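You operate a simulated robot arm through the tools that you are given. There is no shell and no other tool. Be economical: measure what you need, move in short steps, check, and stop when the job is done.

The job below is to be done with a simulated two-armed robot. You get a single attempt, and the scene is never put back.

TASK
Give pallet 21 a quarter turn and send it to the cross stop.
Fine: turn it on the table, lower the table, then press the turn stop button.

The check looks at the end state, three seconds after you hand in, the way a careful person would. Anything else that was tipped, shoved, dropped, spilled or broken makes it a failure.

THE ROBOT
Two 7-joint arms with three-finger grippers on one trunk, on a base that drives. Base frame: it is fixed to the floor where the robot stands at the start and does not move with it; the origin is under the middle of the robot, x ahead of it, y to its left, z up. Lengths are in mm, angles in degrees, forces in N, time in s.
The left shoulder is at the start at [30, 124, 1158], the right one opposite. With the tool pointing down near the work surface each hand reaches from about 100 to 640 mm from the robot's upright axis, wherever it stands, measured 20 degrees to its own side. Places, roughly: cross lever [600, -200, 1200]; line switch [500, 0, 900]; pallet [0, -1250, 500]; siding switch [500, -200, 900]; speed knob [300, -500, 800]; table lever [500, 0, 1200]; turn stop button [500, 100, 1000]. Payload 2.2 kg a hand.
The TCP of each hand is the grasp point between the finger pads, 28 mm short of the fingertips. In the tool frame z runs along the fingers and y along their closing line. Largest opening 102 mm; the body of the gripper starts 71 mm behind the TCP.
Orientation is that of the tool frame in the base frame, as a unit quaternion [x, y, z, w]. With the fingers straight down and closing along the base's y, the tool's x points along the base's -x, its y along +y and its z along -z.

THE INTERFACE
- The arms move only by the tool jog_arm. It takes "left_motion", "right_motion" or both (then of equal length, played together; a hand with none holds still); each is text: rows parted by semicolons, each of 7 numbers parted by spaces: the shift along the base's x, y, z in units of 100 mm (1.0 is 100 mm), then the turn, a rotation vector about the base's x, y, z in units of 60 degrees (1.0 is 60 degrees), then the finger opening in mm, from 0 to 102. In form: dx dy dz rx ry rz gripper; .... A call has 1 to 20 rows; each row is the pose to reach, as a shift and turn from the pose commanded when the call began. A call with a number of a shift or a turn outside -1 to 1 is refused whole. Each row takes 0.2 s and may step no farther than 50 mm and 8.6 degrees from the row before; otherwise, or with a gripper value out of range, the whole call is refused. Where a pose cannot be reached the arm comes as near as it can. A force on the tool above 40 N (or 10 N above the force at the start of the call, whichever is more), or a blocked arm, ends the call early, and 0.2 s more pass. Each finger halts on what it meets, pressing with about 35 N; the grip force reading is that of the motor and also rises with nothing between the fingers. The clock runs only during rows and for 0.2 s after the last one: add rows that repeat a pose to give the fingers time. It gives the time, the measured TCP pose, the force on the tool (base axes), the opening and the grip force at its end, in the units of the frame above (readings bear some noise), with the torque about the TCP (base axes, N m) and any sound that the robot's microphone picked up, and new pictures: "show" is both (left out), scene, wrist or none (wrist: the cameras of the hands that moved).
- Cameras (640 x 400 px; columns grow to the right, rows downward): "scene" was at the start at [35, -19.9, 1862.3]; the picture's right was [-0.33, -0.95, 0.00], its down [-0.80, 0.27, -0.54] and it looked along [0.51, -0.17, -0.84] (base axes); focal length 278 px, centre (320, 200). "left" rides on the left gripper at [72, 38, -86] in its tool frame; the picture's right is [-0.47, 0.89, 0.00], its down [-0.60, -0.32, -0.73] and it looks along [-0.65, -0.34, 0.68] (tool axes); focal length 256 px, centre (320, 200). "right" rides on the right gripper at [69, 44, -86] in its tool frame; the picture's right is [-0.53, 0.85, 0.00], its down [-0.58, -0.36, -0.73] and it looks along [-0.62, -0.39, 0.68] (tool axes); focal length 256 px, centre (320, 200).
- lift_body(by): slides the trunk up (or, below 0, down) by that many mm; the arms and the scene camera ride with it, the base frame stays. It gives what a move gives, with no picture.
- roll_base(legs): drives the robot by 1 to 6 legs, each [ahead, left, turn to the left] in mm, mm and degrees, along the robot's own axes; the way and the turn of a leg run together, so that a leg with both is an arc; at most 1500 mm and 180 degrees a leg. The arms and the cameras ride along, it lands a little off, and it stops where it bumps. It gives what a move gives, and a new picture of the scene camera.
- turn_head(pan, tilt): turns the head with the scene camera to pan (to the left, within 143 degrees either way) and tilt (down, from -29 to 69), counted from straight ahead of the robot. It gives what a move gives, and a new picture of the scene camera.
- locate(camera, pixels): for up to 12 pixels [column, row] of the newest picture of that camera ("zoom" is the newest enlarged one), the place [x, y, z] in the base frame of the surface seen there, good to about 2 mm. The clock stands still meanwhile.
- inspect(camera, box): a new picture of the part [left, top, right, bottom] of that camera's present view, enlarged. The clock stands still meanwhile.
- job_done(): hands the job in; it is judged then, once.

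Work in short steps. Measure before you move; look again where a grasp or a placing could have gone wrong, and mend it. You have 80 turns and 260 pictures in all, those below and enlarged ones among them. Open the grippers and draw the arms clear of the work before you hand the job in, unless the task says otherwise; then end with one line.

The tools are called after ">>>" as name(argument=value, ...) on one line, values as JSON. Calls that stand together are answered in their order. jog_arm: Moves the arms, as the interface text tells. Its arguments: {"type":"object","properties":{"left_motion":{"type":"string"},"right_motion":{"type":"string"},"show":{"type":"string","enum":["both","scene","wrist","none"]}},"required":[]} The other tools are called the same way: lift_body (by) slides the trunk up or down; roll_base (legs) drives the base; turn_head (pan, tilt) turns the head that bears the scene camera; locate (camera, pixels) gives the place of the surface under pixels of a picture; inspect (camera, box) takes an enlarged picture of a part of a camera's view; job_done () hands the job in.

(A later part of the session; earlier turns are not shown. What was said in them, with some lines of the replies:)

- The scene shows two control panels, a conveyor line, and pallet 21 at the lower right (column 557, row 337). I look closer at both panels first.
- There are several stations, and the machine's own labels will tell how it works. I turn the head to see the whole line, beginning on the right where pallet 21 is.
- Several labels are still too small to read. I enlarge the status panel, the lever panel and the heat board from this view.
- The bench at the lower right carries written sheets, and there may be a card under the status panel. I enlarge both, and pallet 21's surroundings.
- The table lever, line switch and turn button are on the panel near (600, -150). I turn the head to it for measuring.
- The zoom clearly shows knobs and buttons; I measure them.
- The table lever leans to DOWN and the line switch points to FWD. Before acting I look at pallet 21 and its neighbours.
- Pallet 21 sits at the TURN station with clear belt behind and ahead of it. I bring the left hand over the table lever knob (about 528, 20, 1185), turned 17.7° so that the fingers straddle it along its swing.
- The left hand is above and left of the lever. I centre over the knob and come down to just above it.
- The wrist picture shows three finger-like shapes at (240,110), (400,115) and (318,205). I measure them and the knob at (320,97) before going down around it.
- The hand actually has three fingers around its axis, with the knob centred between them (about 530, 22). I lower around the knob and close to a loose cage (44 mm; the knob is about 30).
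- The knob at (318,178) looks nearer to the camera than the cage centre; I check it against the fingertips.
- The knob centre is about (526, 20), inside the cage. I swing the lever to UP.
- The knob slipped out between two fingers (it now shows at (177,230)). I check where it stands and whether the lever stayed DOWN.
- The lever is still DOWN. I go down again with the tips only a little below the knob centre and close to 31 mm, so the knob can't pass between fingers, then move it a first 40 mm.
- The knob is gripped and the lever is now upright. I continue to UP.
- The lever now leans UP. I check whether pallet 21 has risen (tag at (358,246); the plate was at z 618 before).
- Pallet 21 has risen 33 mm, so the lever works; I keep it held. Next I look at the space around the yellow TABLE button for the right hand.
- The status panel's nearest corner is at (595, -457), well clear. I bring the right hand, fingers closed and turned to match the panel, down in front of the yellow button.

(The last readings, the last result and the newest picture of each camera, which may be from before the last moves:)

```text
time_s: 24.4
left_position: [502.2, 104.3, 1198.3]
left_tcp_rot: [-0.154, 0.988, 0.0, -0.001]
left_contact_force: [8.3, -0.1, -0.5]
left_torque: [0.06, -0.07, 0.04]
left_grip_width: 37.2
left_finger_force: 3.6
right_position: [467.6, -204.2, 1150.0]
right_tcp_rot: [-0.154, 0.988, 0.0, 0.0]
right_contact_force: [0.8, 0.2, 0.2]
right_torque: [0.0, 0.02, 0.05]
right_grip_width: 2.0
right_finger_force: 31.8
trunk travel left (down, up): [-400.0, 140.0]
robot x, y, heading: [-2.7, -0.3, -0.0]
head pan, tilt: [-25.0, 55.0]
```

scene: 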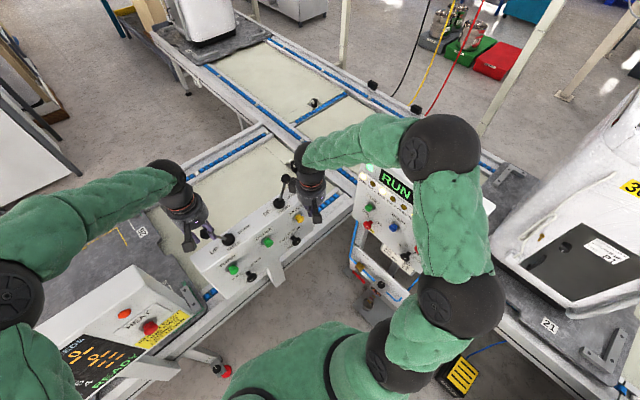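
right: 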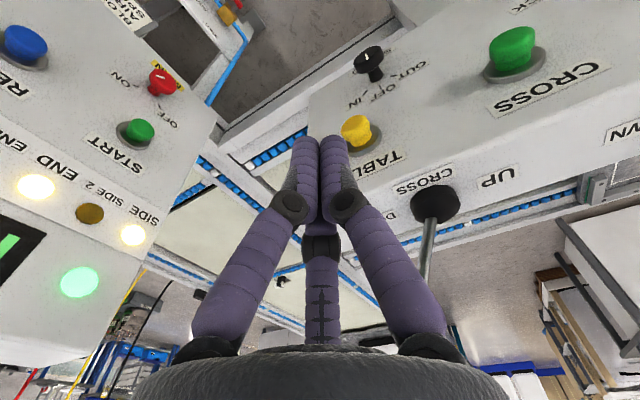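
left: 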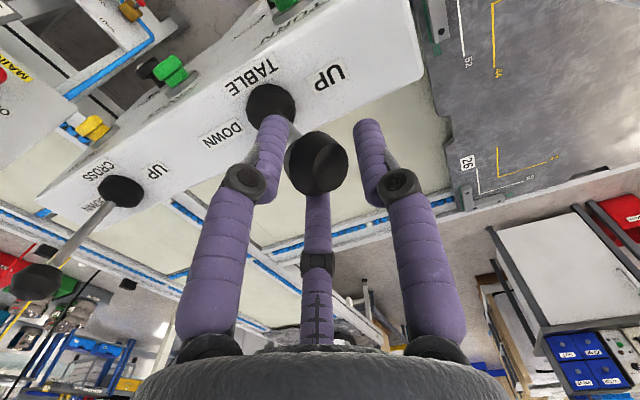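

The closed fingertips are in line with the yellow button (offset 1.5 mm sideways). I lower to the button's height, then look.

>>> jog_arm(right_motion="0 0 -0.4 0 0 0 0; 0 0 -0.8 0 0 0 0; 0 0 -1.0 0 0 0 0", show="none")

>>> jog_arm(right_motion="0 0 -0.18 0 0 0 0; 0.14 0.045 -0.18 0 0 0 0; 0.29 0.09 -0.18 0 0 0 0", show="wrist")

>>> inspect(camera="scene", box=[220, 140, 400, 270])

```text
time_s: 25.2
left_position: [502.4, 104.6, 1197.6]
left_tcp_rot: [-0.154, 0.988, -0.001, 0.0]
left_contact_force: [8.1, -0.4, 0.1]
left_torque: [0.0, -0.13, 0.05]
left_grip_width: 37.7
left_finger_force: 4.4
right_position: [469.0, -204.0, 1050.6]
right_tcp_rot: [-0.153, 0.988, 0.0, -0.001]
right_contact_force: [-0.1, 0.2, -0.7]
right_torque: [0.0, -0.01, 0.01]
right_grip_width: 2.1
right_finger_force: 31.8
trunk travel left (down, up): [-400.0, 140.0]
robot x, y, heading: [-0.6, 0.6, -0.2]
head pan, tilt: [-25.0, 55.0]
```

```text
time_s: 26.1
left_position: [501.5, 105.5, 1197.6]
left_tcp_rot: [-0.154, 0.988, 0.0, -0.001]
left_contact_force: [8.9, 0.5, -0.7]
left_torque: [-0.02, -0.16, 0.05]
left_grip_width: 37.4
left_finger_force: 3.7
right_position: [496.4, -195.1, 1032.0]
right_tcp_rot: [-0.154, 0.988, 0.0, 0.0]
right_contact_force: [-0.3, 0.0, 0.9]
right_torque: [0.01, 0.0, 0.0]
right_grip_width: 2.3
right_finger_force: 31.3
trunk travel left (down, up): [-400.0, 140.0]
robot x, y, heading: [0.6, 0.4, 0.2]
head pan, tilt: [-25.0, 55.0]
```

right: 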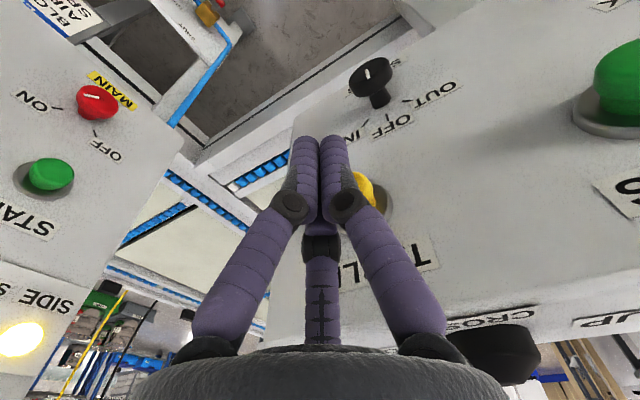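

```text
3.08 times, centred on (310, 205) of scene
```

zoom: 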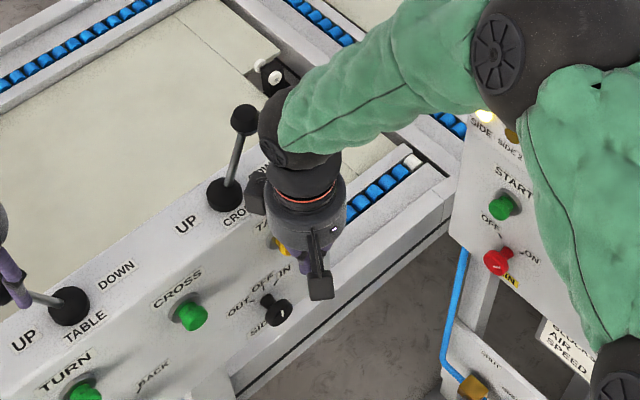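

Fingers stand about 18 mm in front of the button with nothing else near. I press forward in small steps, and draw back.

>>> jog_arm(right_motion="0.1 0.035 0 0 0 0 0; 0.15 0.055 0 0 0 0 0; 0.2 0.07 0 0 0 0 0; 0.24 0.085 0 0 0 0 0; 0.27 0.095 0 0 0 0 0; 0.3 0.105 0 0 0 0 0", show="wrist")

>>> turn_head(pan=-85, tilt=45)

```text
time_s: 27.4
left_position: [500.5, 105.1, 1197.8]
left_tcp_rot: [-0.154, 0.988, -0.001, 0.0]
left_contact_force: [12.3, 2.5, -2.1]
left_torque: [0.07, -0.12, 0.06]
left_grip_width: 38.7
left_finger_force: 5.2
right_position: [526.1, -185.9, 1032.0]
right_tcp_rot: [-0.154, 0.988, 0.001, -0.001]
right_contact_force: [-7.7, -4.6, 1.7]
right_torque: [0.07, -0.32, 0.02]
right_grip_width: 2.4
right_finger_force: 30.9
trunk travel left (down, up): [-400.0, 140.0]
robot x, y, heading: [1.6, 2.5, 0.0]
head pan, tilt: [-25.0, 55.0]
heard: click
```

right: 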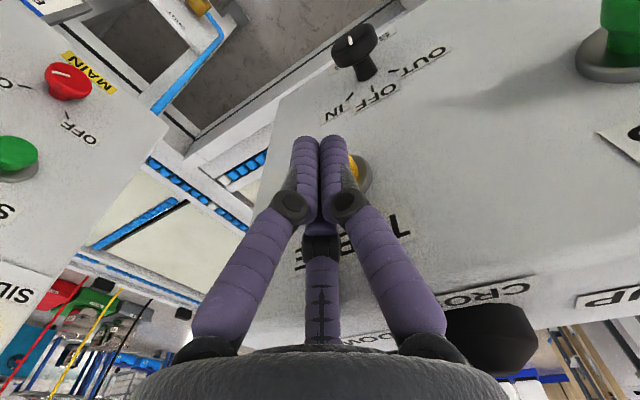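

```text
time_s: 28.8
left_position: [501.0, 103.9, 1197.2]
left_tcp_rot: [-0.154, 0.988, -0.001, 0.0]
left_contact_force: [11.8, 1.3, -2.0]
left_torque: [0.04, -0.13, 0.1]
left_grip_width: 38.8
left_finger_force: 5.2
right_position: [525.2, -184.7, 1032.8]
right_tcp_rot: [-0.154, 0.988, 0.001, -0.001]
right_contact_force: [-12.5, -6.3, -2.4]
right_torque: [0.15, -0.55, 0.09]
right_grip_width: 2.2
right_finger_force: 31.1
trunk travel left (down, up): [-400.0, 140.0]
robot x, y, heading: [0.2, -0.6, 0.1]
head pan, tilt: [-85.0, 45.0]
```

scene: 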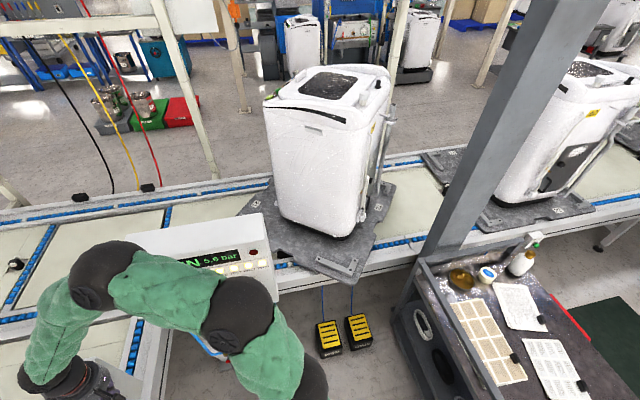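

A click was heard and the pallet is turning, part way round. I hold still for a short moment and watch.

>>> jog_arm(right_motion="0 0 0 0 0 0 0", show="scene")

```text
time_s: 29.1
left_position: [499.8, 105.4, 1197.8]
left_tcp_rot: [-0.154, 0.988, -0.001, 0.0]
left_contact_force: [10.8, 1.1, -2.2]
left_torque: [0.02, -0.14, 0.1]
left_grip_width: 38.8
left_finger_force: 4.9
right_position: [525.3, -184.9, 1032.4]
right_tcp_rot: [-0.154, 0.988, 0.001, -0.001]
right_contact_force: [-12.4, -4.7, -2.3]
right_torque: [0.18, -0.58, 0.08]
right_grip_width: 2.5
right_finger_force: 31.8
trunk travel left (down, up): [-400.0, 140.0]
robot x, y, heading: [-2.4, -0.5, 0.0]
head pan, tilt: [-85.0, 45.0]
```

scene: 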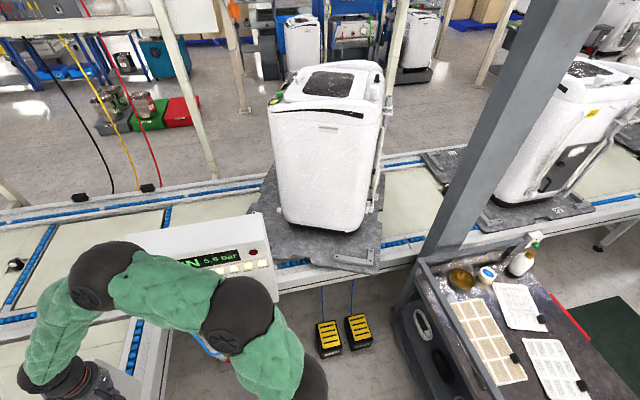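

I measure the pallet's present angle from its front edge, (285,255) to (378,271), against the line rail.

>>> inspect(camera="scene", box=[230, 150, 430, 290])

>>> locate(camera="scene", pixels=[[290, 257], [370, 270], [380, 240], [380, 205], [420, 255], [560, 222], [330, 115], [360, 118], [282, 108]])

```text
2.86 times, centred on (330, 220) of scene
```

zoom: 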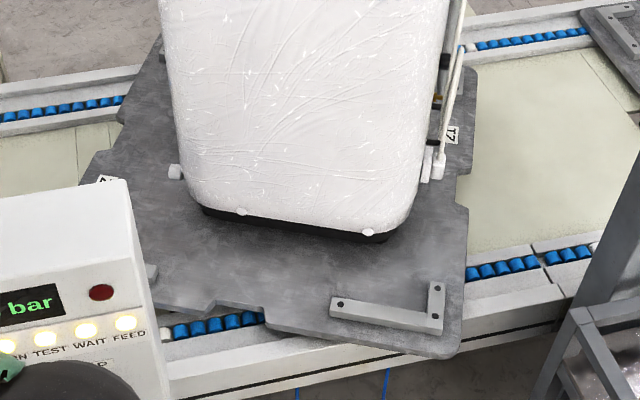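

```text
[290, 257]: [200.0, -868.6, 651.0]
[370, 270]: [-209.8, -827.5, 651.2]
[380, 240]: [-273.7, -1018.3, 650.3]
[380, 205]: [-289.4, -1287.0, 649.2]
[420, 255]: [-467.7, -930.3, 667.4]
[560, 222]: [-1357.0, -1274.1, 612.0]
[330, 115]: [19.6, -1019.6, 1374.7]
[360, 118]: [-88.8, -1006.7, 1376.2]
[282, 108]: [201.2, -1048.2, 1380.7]
```

The pallet has turned about 62° and needs 28° more. I hold on for 0.4 s more and check.

>>> jog_arm(right_motion="0 0 0 0 0 0 0; 0 0 0 0 0 0 0", show="scene")

>>> locate(camera="scene", pixels=[[310, 120], [330, 120], [350, 120], [365, 120]])

```text
time_s: 29.8
left_position: [500.4, 104.9, 1198.0]
left_tcp_rot: [-0.154, 0.988, 0.0, 0.0]
left_contact_force: [11.0, 1.2, -1.9]
left_torque: [0.02, -0.15, 0.06]
left_grip_width: 39.1
left_finger_force: 4.9
right_position: [524.6, -184.2, 1031.9]
right_tcp_rot: [-0.154, 0.988, 0.0, -0.001]
right_contact_force: [-12.8, -5.0, -2.2]
right_torque: [0.18, -0.57, 0.15]
right_grip_width: 2.2
right_finger_force: 31.5
trunk travel left (down, up): [-400.0, 140.0]
robot x, y, heading: [-1.0, -4.8, -0.1]
head pan, tilt: [-85.0, 45.0]
```

scene: 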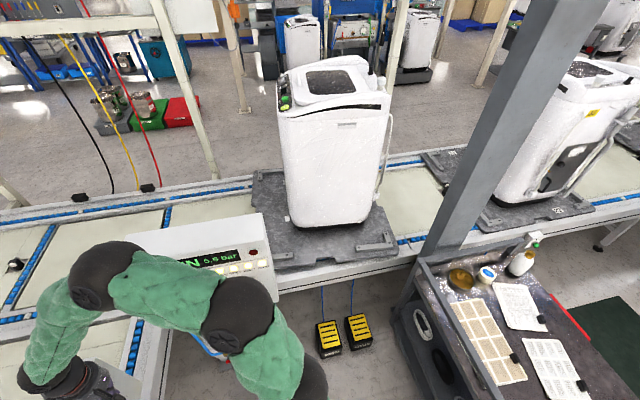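

```text
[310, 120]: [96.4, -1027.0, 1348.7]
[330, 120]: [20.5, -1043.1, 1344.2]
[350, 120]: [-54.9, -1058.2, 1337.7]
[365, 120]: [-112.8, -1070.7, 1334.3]
```

About 6° remain. I now draw the right hand back off the button.

>>> jog_arm(right_motion="0 0 0 0 0 0 0; -0.3 -0.1 0 0 0 0 0", show="scene")

>>> locate(camera="scene", pixels=[[310, 120], [330, 120], [350, 120], [365, 120], [420, 258], [300, 283]])

```text
time_s: 30.4
left_position: [500.7, 104.8, 1197.6]
left_tcp_rot: [-0.154, 0.988, 0.0, 0.0]
left_contact_force: [8.3, -2.4, 0.8]
left_torque: [-0.01, -0.18, -0.02]
left_grip_width: 39.0
left_finger_force: 4.6
right_position: [497.7, -194.8, 1033.1]
right_tcp_rot: [-0.154, 0.988, 0.0, 0.002]
right_contact_force: [-0.3, 0.3, -0.3]
right_torque: [0.0, 0.02, -0.05]
right_grip_width: 2.0
right_finger_force: 30.8
trunk travel left (down, up): [-400.0, 140.0]
robot x, y, heading: [-0.1, 2.0, 0.0]
head pan, tilt: [-85.0, 45.0]
```

scene: 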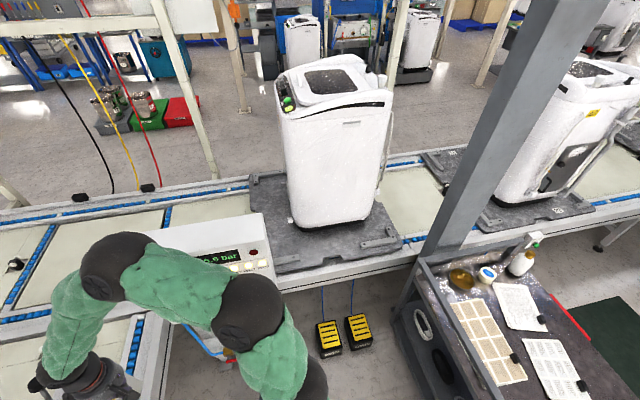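

```text
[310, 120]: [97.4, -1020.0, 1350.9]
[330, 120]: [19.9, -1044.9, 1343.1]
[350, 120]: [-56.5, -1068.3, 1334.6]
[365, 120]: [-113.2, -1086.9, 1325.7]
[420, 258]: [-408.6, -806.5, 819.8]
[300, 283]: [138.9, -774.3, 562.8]
```

The face now lies at 17.6°, square to the line. I draw the right hand up and back, and check the angle again to be sure it has stopped.

>>> jog_arm(right_motion="-0.3 -0.1 0.2 0 0 0 0; -0.4 -0.2 0.6 0 0 0 0; -0.4 -0.3 1.0 0 0 0 0", show="none")

>>> jog_arm(right_motion="0 -0.2 0.45 0 0 0 0; 0 -0.4 0.85 0 0 0 0; 0 -0.7 1.0 0 0 0 0; 0 -1.0 1.0 0 0 0 0", show="scene")

>>> locate(camera="scene", pixels=[[310, 120], [365, 120]])

>>> inspect(camera="scene", box=[220, 150, 440, 300])

```text
time_s: 31.1
left_position: [501.3, 103.4, 1197.8]
left_tcp_rot: [-0.153, 0.988, 0.001, 0.001]
left_contact_force: [7.3, -1.9, 0.5]
left_torque: [-0.03, -0.16, -0.01]
left_grip_width: 38.4
left_finger_force: 4.4
right_position: [455.8, -223.8, 1133.7]
right_tcp_rot: [-0.154, 0.988, 0.001, -0.001]
right_contact_force: [-0.1, -0.1, -0.5]
right_torque: [0.01, -0.05, 0.0]
right_grip_width: 1.9
right_finger_force: 31.1
trunk travel left (down, up): [-400.0, 140.0]
robot x, y, heading: [0.9, -1.0, 0.1]
head pan, tilt: [-85.0, 45.0]
```

```text
time_s: 32.1
left_position: [500.8, 104.1, 1197.5]
left_tcp_rot: [-0.154, 0.988, 0.0, 0.0]
left_contact_force: [8.5, -0.4, -2.1]
left_torque: [0.05, -0.11, 0.04]
left_grip_width: 37.4
left_finger_force: 3.8
right_position: [456.9, -324.9, 1232.4]
right_tcp_rot: [-0.155, 0.988, 0.001, -0.002]
right_contact_force: [0.0, -1.2, 0.6]
right_torque: [-0.02, 0.01, -0.01]
right_grip_width: 2.1
right_finger_force: 31.8
trunk travel left (down, up): [-400.0, 140.0]
robot x, y, heading: [0.1, -4.5, 0.2]
head pan, tilt: [-85.0, 45.0]
```

scene: 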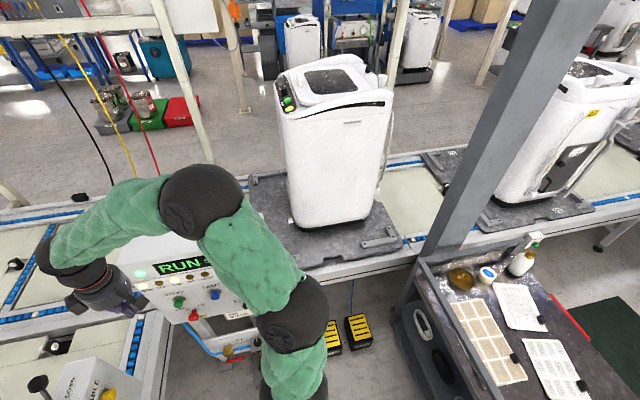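

```text
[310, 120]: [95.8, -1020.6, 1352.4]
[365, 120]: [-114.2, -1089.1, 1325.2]
```

```text
2.67 times, centred on (330, 225) of scene
```

zoom: 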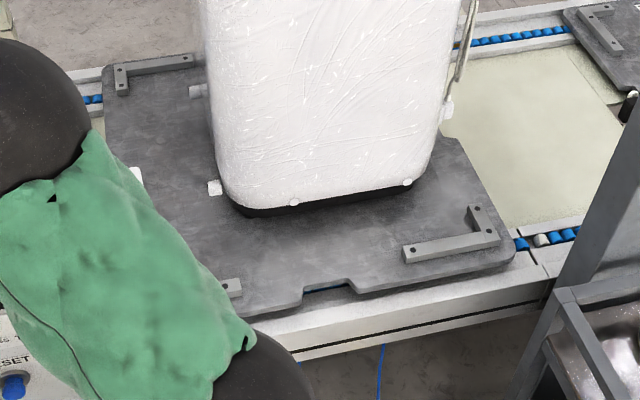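

The quarter turn is complete and steady. Next I close the left fingers on the lever knob again before pulling it to DOWN.

>>> jog_arm(left_motion="0 0 0 0 0 0 30; 0 0 0 0 0 0 29; 0 0 0 0 0 0 29", show="wrist")

>>> locate(camera="left", pixels=[[316, 160], [270, 90]])

```text
time_s: 33.0
left_position: [502.9, 105.2, 1196.7]
left_tcp_rot: [-0.153, 0.988, 0.0, 0.001]
left_contact_force: [11.5, -0.6, -2.1]
left_torque: [-0.06, -0.16, 0.05]
left_grip_width: 36.3
left_finger_force: 5.1
right_position: [456.6, -324.1, 1231.8]
right_tcp_rot: [-0.153, 0.988, 0.0, -0.001]
right_contact_force: [0.4, -0.6, 0.6]
right_torque: [0.02, 0.0, -0.01]
right_grip_width: 2.2
right_finger_force: 31.7
trunk travel left (down, up): [-400.0, 140.0]
robot x, y, heading: [-4.4, -0.7, -0.1]
head pan, tilt: [-85.0, 45.0]
```

left: 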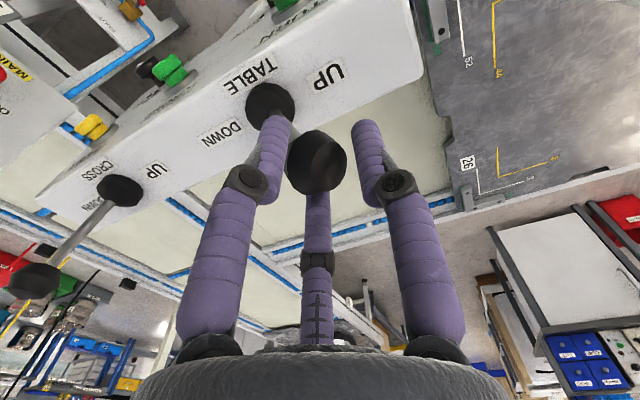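

```text
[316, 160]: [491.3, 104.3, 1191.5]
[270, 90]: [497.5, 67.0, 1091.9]
```

The knob is held between the fingers. I swing the lever back to DOWN along the same arc.

>>> jog_arm(left_motion="0.04 -0.11 0.03 0 0 0 31; 0.07 -0.21 0.05 0 0 0 31; 0.1 -0.31 0.06 0 0 0 31; 0.13 -0.42 0.06 0 0 0 31; 0.17 -0.53 0.06 0 0 0 31; 0.2 -0.63 0.05 0 0 0 31; 0.24 -0.74 0.03 0 0 0 31; 0.27 -0.85 0 0 0 0 31", show="wrist")

>>> turn_head(pan=-84, tilt=45)

>>> locate(camera="scene", pixels=[[325, 240], [360, 245], [310, 120], [365, 120]])

```text
time_s: 34.8
left_position: [530.3, 20.3, 1195.1]
left_tcp_rot: [-0.154, 0.988, -0.001, -0.002]
left_contact_force: [13.6, 11.4, -2.0]
left_torque: [0.82, -0.14, -0.12]
left_grip_width: 32.6
left_finger_force: 45.1
right_position: [457.1, -323.1, 1232.9]
right_tcp_rot: [-0.154, 0.988, 0.0, -0.001]
right_contact_force: [-0.7, 0.4, 0.7]
right_torque: [-0.02, -0.03, -0.02]
right_grip_width: 1.9
right_finger_force: 31.8
trunk travel left (down, up): [-400.0, 140.0]
robot x, y, heading: [2.2, 2.2, -0.2]
head pan, tilt: [-85.0, 45.0]
```

left: 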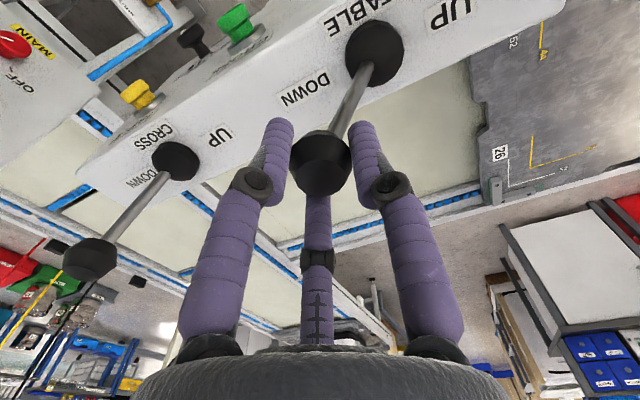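

```text
time_s: 35.4
left_position: [529.5, 20.5, 1195.1]
left_tcp_rot: [-0.153, 0.988, 0.0, -0.002]
left_contact_force: [13.9, 10.6, -8.9]
left_torque: [0.39, -0.4, 0.0]
left_grip_width: 32.7
left_finger_force: 45.6
right_position: [457.3, -323.9, 1232.8]
right_tcp_rot: [-0.154, 0.988, 0.0, -0.001]
right_contact_force: [-1.1, 0.3, 0.0]
right_torque: [0.02, 0.02, -0.02]
right_grip_width: 2.3
right_finger_force: 31.6
trunk travel left (down, up): [-400.0, 140.0]
robot x, y, heading: [2.5, 0.7, 0.1]
head pan, tilt: [-84.0, 45.0]
```

scene: 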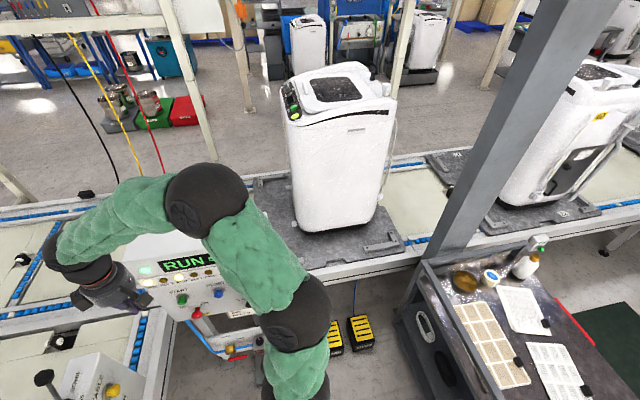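

```text
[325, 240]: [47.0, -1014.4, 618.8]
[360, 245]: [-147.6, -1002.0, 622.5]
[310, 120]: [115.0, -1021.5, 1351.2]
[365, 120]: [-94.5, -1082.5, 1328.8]
```

The plate is back at z 619: the table is down. I open the left hand and lift it off the lever.

>>> jog_arm(left_motion="0 0 0 0 0 0 70; 0 0 0 0 0 0 70; 0 0 0.4 0 0 0 70; 0 0 0.8 0 0 0 70; -0.3 0.1 0.95 0 0 0 40; -0.7 0.3 0.95 0 0 0 0; -0.95 0.5 0.95 0 0 0 0", show="none")

>>> turn_head(pan=-10, tilt=58)

>>> inspect(camera="scene", box=[240, 140, 400, 270])

```text
time_s: 37.0
left_position: [431.4, 69.1, 1291.4]
left_tcp_rot: [-0.154, 0.988, 0.001, 0.0]
left_contact_force: [0.3, 0.9, 0.8]
left_torque: [0.0, 0.0, 0.02]
left_grip_width: 2.0
left_finger_force: 31.2
right_position: [455.8, -323.0, 1232.2]
right_tcp_rot: [-0.154, 0.988, -0.001, 0.0]
right_contact_force: [-0.6, 0.2, -0.4]
right_torque: [0.01, 0.02, 0.04]
right_grip_width: 2.0
right_finger_force: 31.8
trunk travel left (down, up): [-400.0, 140.0]
robot x, y, heading: [1.0, 2.5, -0.1]
head pan, tilt: [-84.0, 45.0]
```

```text
time_s: 38.4
left_position: [432.6, 68.9, 1290.8]
left_tcp_rot: [-0.154, 0.988, 0.0, 0.0]
left_contact_force: [0.9, -0.3, -0.4]
left_torque: [0.02, 0.01, 0.0]
left_grip_width: 2.1
left_finger_force: 32.0
right_position: [454.8, -323.5, 1232.9]
right_tcp_rot: [-0.154, 0.988, 0.0, 0.0]
right_contact_force: [0.3, 0.1, -0.2]
right_torque: [0.01, 0.0, -0.01]
right_grip_width: 2.3
right_finger_force: 31.4
trunk travel left (down, up): [-400.0, 140.0]
robot x, y, heading: [-0.4, -1.4, -0.0]
head pan, tilt: [-10.0, 58.0]
```

scene: 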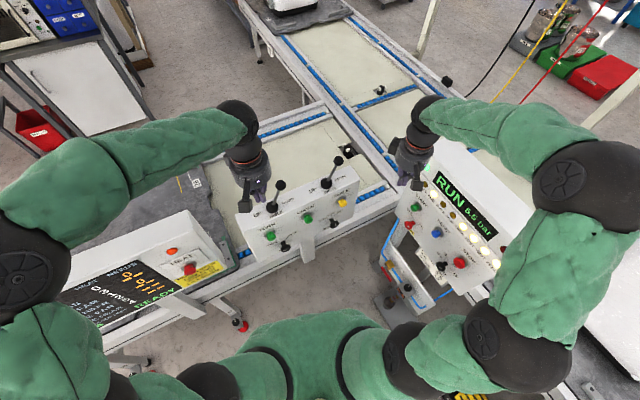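

```text
3.08 times, centred on (320, 205) of scene
```

zoom: 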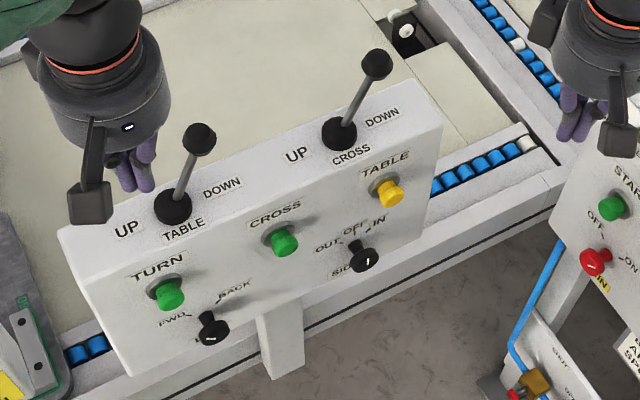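

Both levers lean DOWN. The TURN button front is at (442.7, 82.8, 1020); I bring the closed left fingers down in front of it.

>>> jog_arm(left_motion="-0.3 -0.03 -0.2 0 0 0 0; -0.46 -0.045 -0.6 0 0 0 0; -0.46 -0.045 -1.0 0 0 0 0", show="none")

>>> jog_arm(left_motion="0 0 -0.45 0 0 0 0; 0 0 -0.9 0 0 0 0; 0 0 -1.0 0 0 0 0", show="none")

>>> jog_arm(left_motion="0 0 -0.4 0 0 0 0; 0 0 -0.59 0 0 0 0; 0.25 0.08 -0.59 0 0 0 0", show="wrist")

>>> locate(camera="left", pixels=[[365, 195], [375, 190]])

```text
time_s: 39.2
left_position: [387.1, 64.3, 1192.1]
left_tcp_rot: [-0.154, 0.988, 0.0, 0.0]
left_contact_force: [-0.6, 0.3, 0.2]
left_torque: [0.05, 0.01, 0.01]
left_grip_width: 2.0
left_finger_force: 31.4
right_position: [456.5, -324.0, 1232.2]
right_tcp_rot: [-0.154, 0.988, 0.0, 0.0]
right_contact_force: [0.7, -0.7, 0.1]
right_torque: [-0.02, -0.02, -0.03]
right_grip_width: 2.5
right_finger_force: 31.9
trunk travel left (down, up): [-400.0, 140.0]
robot x, y, heading: [1.1, -3.2, 0.1]
head pan, tilt: [-10.0, 58.0]
```

```text
time_s: 40.0
left_position: [385.0, 64.5, 1091.8]
left_tcp_rot: [-0.153, 0.988, 0.0, 0.0]
left_contact_force: [-0.1, 0.3, -0.5]
left_torque: [0.0, 0.04, 0.04]
left_grip_width: 2.2
left_finger_force: 31.2
right_position: [455.6, -323.4, 1232.0]
right_tcp_rot: [-0.153, 0.988, 0.0, 0.0]
right_contact_force: [-0.4, -0.3, 0.1]
right_torque: [-0.02, 0.0, -0.01]
right_grip_width: 1.9
right_finger_force: 31.6
trunk travel left (down, up): [-400.0, 140.0]
robot x, y, heading: [-3.7, 1.2, -0.2]
head pan, tilt: [-10.0, 58.0]
```

```text
time_s: 40.8
left_position: [412.8, 74.0, 1033.4]
left_tcp_rot: [-0.154, 0.988, 0.0, -0.001]
left_contact_force: [-0.3, 0.2, -0.1]
left_torque: [-0.03, 0.03, -0.03]
left_grip_width: 1.9
left_finger_force: 31.8
right_position: [456.3, -323.3, 1232.3]
right_tcp_rot: [-0.154, 0.988, 0.0, -0.001]
right_contact_force: [0.4, -0.1, 0.3]
right_torque: [0.03, -0.01, -0.03]
right_grip_width: 2.1
right_finger_force: 31.5
trunk travel left (down, up): [-400.0, 140.0]
robot x, y, heading: [1.9, 1.2, 0.0]
head pan, tilt: [-10.0, 58.0]
```

left: 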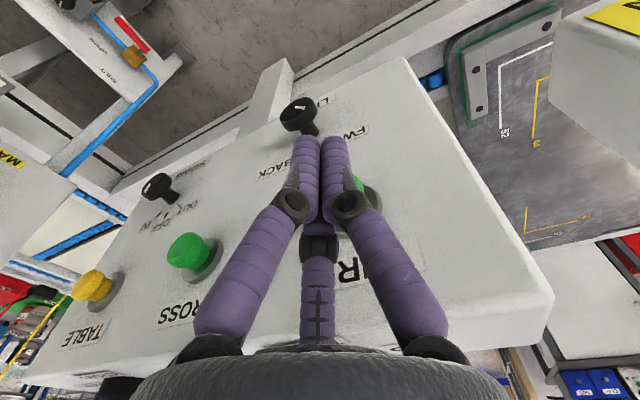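

```text
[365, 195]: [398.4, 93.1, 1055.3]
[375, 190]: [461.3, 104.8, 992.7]
```

The fingers line up with the TURN button as they did with the yellow one. I press in and come back in one move.

>>> jog_arm(left_motion="0.1 0.03 0 0 0 0 0; 0.18 0.055 0 0 0 0 0; 0.24 0.075 0 0 0 0 0; 0.29 0.09 0 0 0 0 0; 0.29 0.09 0 0 0 0 0; 0 0 0 0 0 0 0; -0.3 -0.1 0 0 0 0 0", show="none")

>>> turn_head(pan=-60, tilt=45)

```text
time_s: 42.4
left_position: [380.7, 62.4, 1034.4]
left_tcp_rot: [-0.154, 0.988, 0.0, 0.001]
left_contact_force: [-0.1, 0.3, -0.2]
left_torque: [0.0, -0.01, -0.01]
left_grip_width: 1.9
left_finger_force: 31.2
right_position: [455.2, -324.5, 1232.1]
right_tcp_rot: [-0.154, 0.988, 0.0, 0.0]
right_contact_force: [0.4, -0.7, -0.1]
right_torque: [0.03, 0.01, -0.01]
right_grip_width: 2.1
right_finger_force: 31.3
trunk travel left (down, up): [-400.0, 140.0]
robot x, y, heading: [-0.9, 0.6, -0.1]
head pan, tilt: [-10.0, 58.0]
heard: click
```

```text
time_s: 43.6
left_position: [382.0, 63.2, 1033.1]
left_tcp_rot: [-0.154, 0.988, 0.0, 0.0]
left_contact_force: [0.2, -0.3, 0.2]
left_torque: [0.0, -0.04, 0.01]
left_grip_width: 2.1
left_finger_force: 31.7
right_position: [455.3, -323.7, 1232.1]
right_tcp_rot: [-0.153, 0.988, 0.0, 0.0]
right_contact_force: [0.4, -0.3, -0.4]
right_torque: [0.0, 0.03, 0.03]
right_grip_width: 2.5
right_finger_force: 31.7
trunk travel left (down, up): [-400.0, 140.0]
robot x, y, heading: [-2.0, -1.3, -0.4]
head pan, tilt: [-60.0, 45.0]
```

scene: 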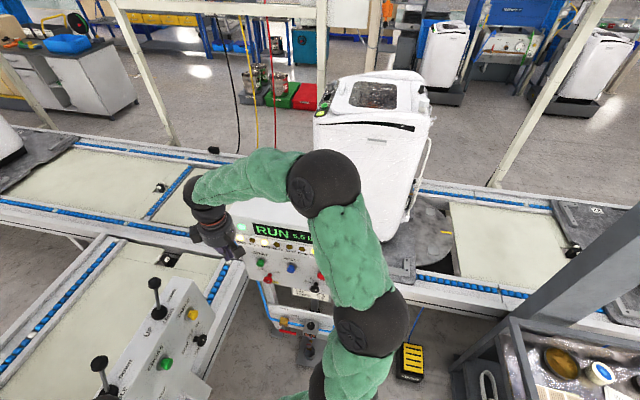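

A click was heard and the pallet has set off along the line, well clear of the arms. I raise both hands away while it travels.

>>> jog_arm(left_motion="-0.1 0 0.4 0 0 0 30; -0.1 0 0.8 0 0 0 60; -0.1 0 1.0 0 0 0 100; -0.1 0 1.0 0 0 0 100", right_motion="0 0 0.2 0 0 0 30; -0.1 0.1 0.4 0 0 0 60; -0.2 0.2 0.6 0 0 0 100; -0.2 0.2 0.6 0 0 0 100", show="none")

>>> jog_arm(left_motion="0 0 0.4 0 0 0 100; 0 0 0.8 0 0 0 100; 0 0 1.0 0 0 0 100; 0 0 1.0 0 0 0 100; 0 0 1.0 0 0 0 100", show="scene")

```text
time_s: 44.6
left_position: [372.3, 63.0, 1133.1]
left_tcp_rot: [-0.153, 0.988, 0.0, -0.001]
left_contact_force: [0.3, 0.0, -0.5]
left_torque: [-0.05, 0.0, -0.01]
left_grip_width: 100.0
left_finger_force: 0.0
right_position: [435.0, -304.1, 1293.1]
right_tcp_rot: [-0.154, 0.988, 0.0, -0.001]
right_contact_force: [0.1, 0.1, -0.3]
right_torque: [0.0, -0.01, 0.02]
right_grip_width: 100.0
right_finger_force: 0.0
trunk travel left (down, up): [-400.0, 140.0]
robot x, y, heading: [-2.4, -0.8, -0.2]
head pan, tilt: [-60.0, 45.0]
```

```text
time_s: 45.8
left_position: [371.5, 62.7, 1232.7]
left_tcp_rot: [-0.154, 0.988, 0.0, 0.0]
left_contact_force: [0.3, -0.2, -0.5]
left_torque: [-0.04, 0.03, -0.01]
left_grip_width: 100.0
left_finger_force: 0.0
right_position: [435.0, -304.4, 1293.1]
right_tcp_rot: [-0.153, 0.988, 0.0, 0.0]
right_contact_force: [0.0, 0.0, -1.0]
right_torque: [-0.02, -0.02, -0.03]
right_grip_width: 99.9
right_finger_force: 0.1
trunk travel left (down, up): [-400.0, 140.0]
robot x, y, heading: [-0.1, 4.8, 0.1]
head pan, tilt: [-60.0, 45.0]
```

scene: 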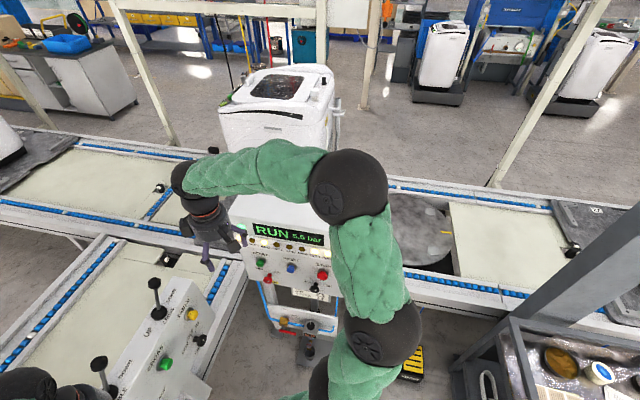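

The pallet is still advancing to the crossing. I wait some seconds while lifting the left hand a bit more.

>>> jog_arm(left_motion="0 0.1 0.4 0 0 0 100; 0 0.2 0.8 0 0 0 100; 0 0.3 1.0 0 0 0 100; 0 0.3 1.0 0 0 0 100; 0 0.3 1.0 0 0 0 100; 0 0.3 1.0 0 0 0 100; 0 0.3 1.0 0 0 0 100; 0 0.3 1.0 0 0 0 100; 0 0.3 1.0 0 0 0 100; 0 0.3 1.0 0 0 0 100; 0 0.3 1.0 0 0 0 100; 0 0.3 1.0 0 0 0 100; 0 0.3 1.0 0 0 0 100; 0 0.3 1.0 0 0 0 100; 0 0.3 1.0 0 0 0 100; 0 0.3 1.0 0 0 0 100", show="scene")

>>> turn_head(pan=-35, tilt=45)

>>> inspect(camera="scene", box=[200, 60, 480, 300])

```text
time_s: 49.2
left_position: [372.1, 93.0, 1333.1]
left_tcp_rot: [-0.154, 0.988, 0.0, 0.0]
left_contact_force: [-0.2, 0.3, 1.1]
left_torque: [0.0, 0.0, 0.01]
left_grip_width: 99.8
left_finger_force: 0.1
right_position: [435.5, -304.7, 1293.1]
right_tcp_rot: [-0.154, 0.988, 0.001, 0.0]
right_contact_force: [0.7, 0.6, -1.0]
right_torque: [0.02, -0.01, 0.02]
right_grip_width: 99.9
right_finger_force: 0.1
trunk travel left (down, up): [-400.0, 140.0]
robot x, y, heading: [-2.1, 0.8, 0.2]
head pan, tilt: [-60.0, 45.0]
```

scene: 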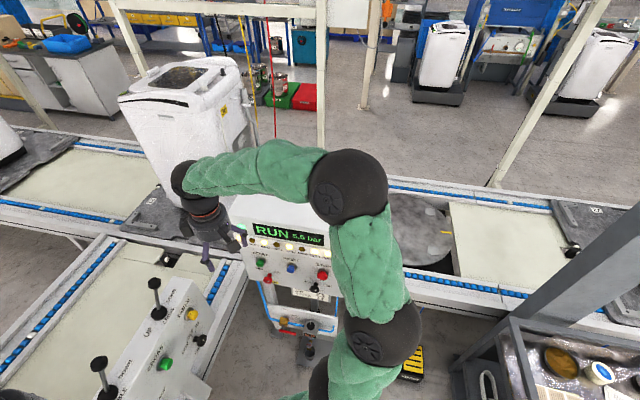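

```text
time_s: 50.1
left_position: [371.4, 92.9, 1333.2]
left_tcp_rot: [-0.155, 0.988, -0.001, 0.0]
left_contact_force: [0.9, 0.4, 0.4]
left_torque: [-0.04, -0.03, -0.02]
left_grip_width: 100.0
left_finger_force: 0.2
right_position: [436.1, -304.2, 1293.0]
right_tcp_rot: [-0.154, 0.988, 0.001, -0.001]
right_contact_force: [-0.1, 1.0, 0.0]
right_torque: [-0.01, -0.03, 0.02]
right_grip_width: 100.1
right_finger_force: 0.0
trunk travel left (down, up): [-400.0, 140.0]
robot x, y, heading: [-4.4, 2.5, 0.0]
head pan, tilt: [-35.0, 45.0]
```

scene: 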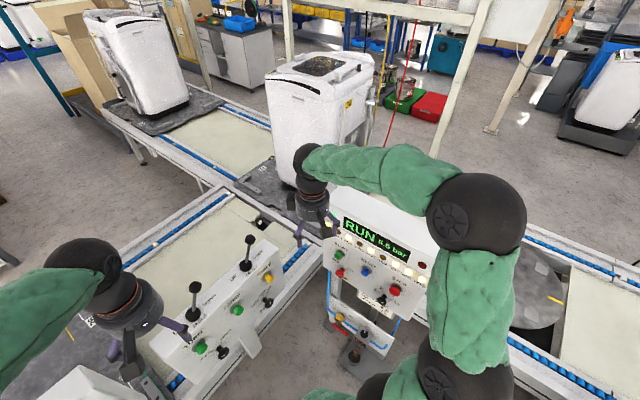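

```text
1.67 times, centred on (340, 180) of scene
```

zoom: 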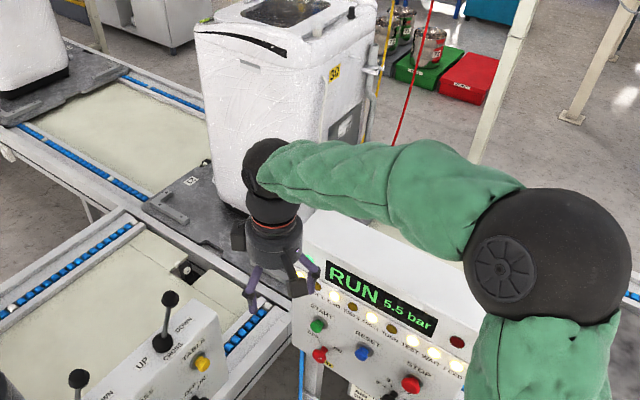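

Pallet 21 is now at the crossing. I wait a moment and check that it stands still and which lamps are lit.

>>> locate(camera="scene", pixels=[[290, 90], [340, 105]])

>>> jog_arm(right_motion="-0.1 0.1 0.2 0 0 0 100; -0.2 0.2 0.5 0 0 0 100; -0.2 0.2 0.9 0 0 0 100; -0.2 0.2 0.9 0 0 0 100; -0.2 0.2 0.9 0 0 0 100; -0.2 0.2 0.9 0 0 0 100; -0.2 0.2 0.9 0 0 0 100; -0.2 0.2 0.9 0 0 0 100; -0.2 0.2 0.9 0 0 0 100; -0.2 0.2 0.9 0 0 0 100", show="scene")

>>> locate(camera="scene", pixels=[[290, 90], [340, 105]])

>>> inspect(camera="scene", box=[310, 200, 450, 310])

>>> inspect(camera="scene", box=[200, 120, 340, 230])

```text
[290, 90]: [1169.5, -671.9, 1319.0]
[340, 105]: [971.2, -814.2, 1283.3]
```

```text
time_s: 52.3
left_position: [372.4, 92.1, 1333.1]
left_tcp_rot: [-0.153, 0.988, 0.0, 0.001]
left_contact_force: [0.5, 0.2, 0.5]
left_torque: [0.0, -0.01, 0.0]
left_grip_width: 100.0
left_finger_force: 0.0
right_position: [415.9, -285.2, 1383.8]
right_tcp_rot: [-0.154, 0.988, 0.0, 0.0]
right_contact_force: [0.6, 0.0, -0.1]
right_torque: [-0.02, 0.0, 0.0]
right_grip_width: 99.8
right_finger_force: 0.0
trunk travel left (down, up): [-400.0, 140.0]
robot x, y, heading: [1.3, -0.0, -0.1]
head pan, tilt: [-35.0, 45.0]
```

scene: 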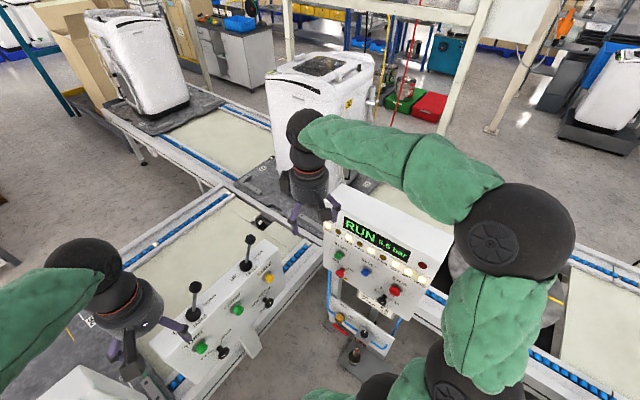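

```text
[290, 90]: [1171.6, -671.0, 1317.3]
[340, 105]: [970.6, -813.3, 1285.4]
```

```text
3.64 times, centred on (380, 255) of scene
```

zoom: 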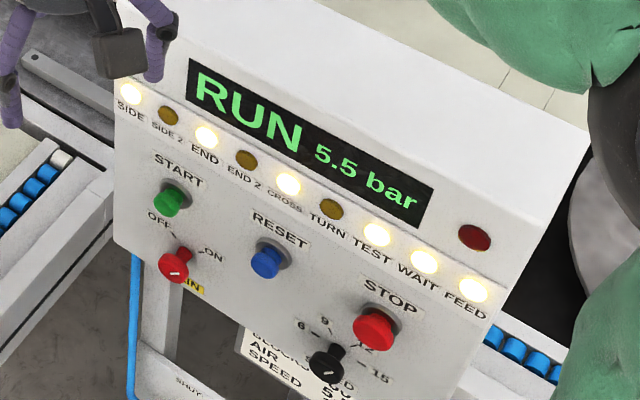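

```text
3.64 times, centred on (270, 175) of scene
```

zoom: 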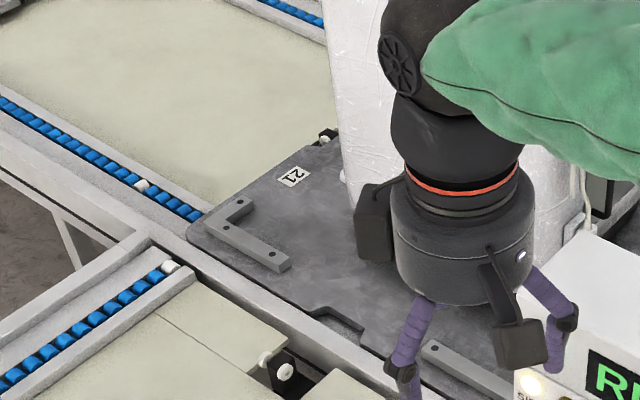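

The CROSS lamp is lit and TURN is dark. Pallet 21 stands still at the cross stop, turned a quarter. The table is down, and both hands are open and clear. I hand in.

>>> job_done()

```text
The job is handed in.
```

Pallet 21 was given a quarter turn on the table, the table was lowered, and the turn stop button sent the pallet to the cross stop, where it stands still with the CROSS lamp lit.
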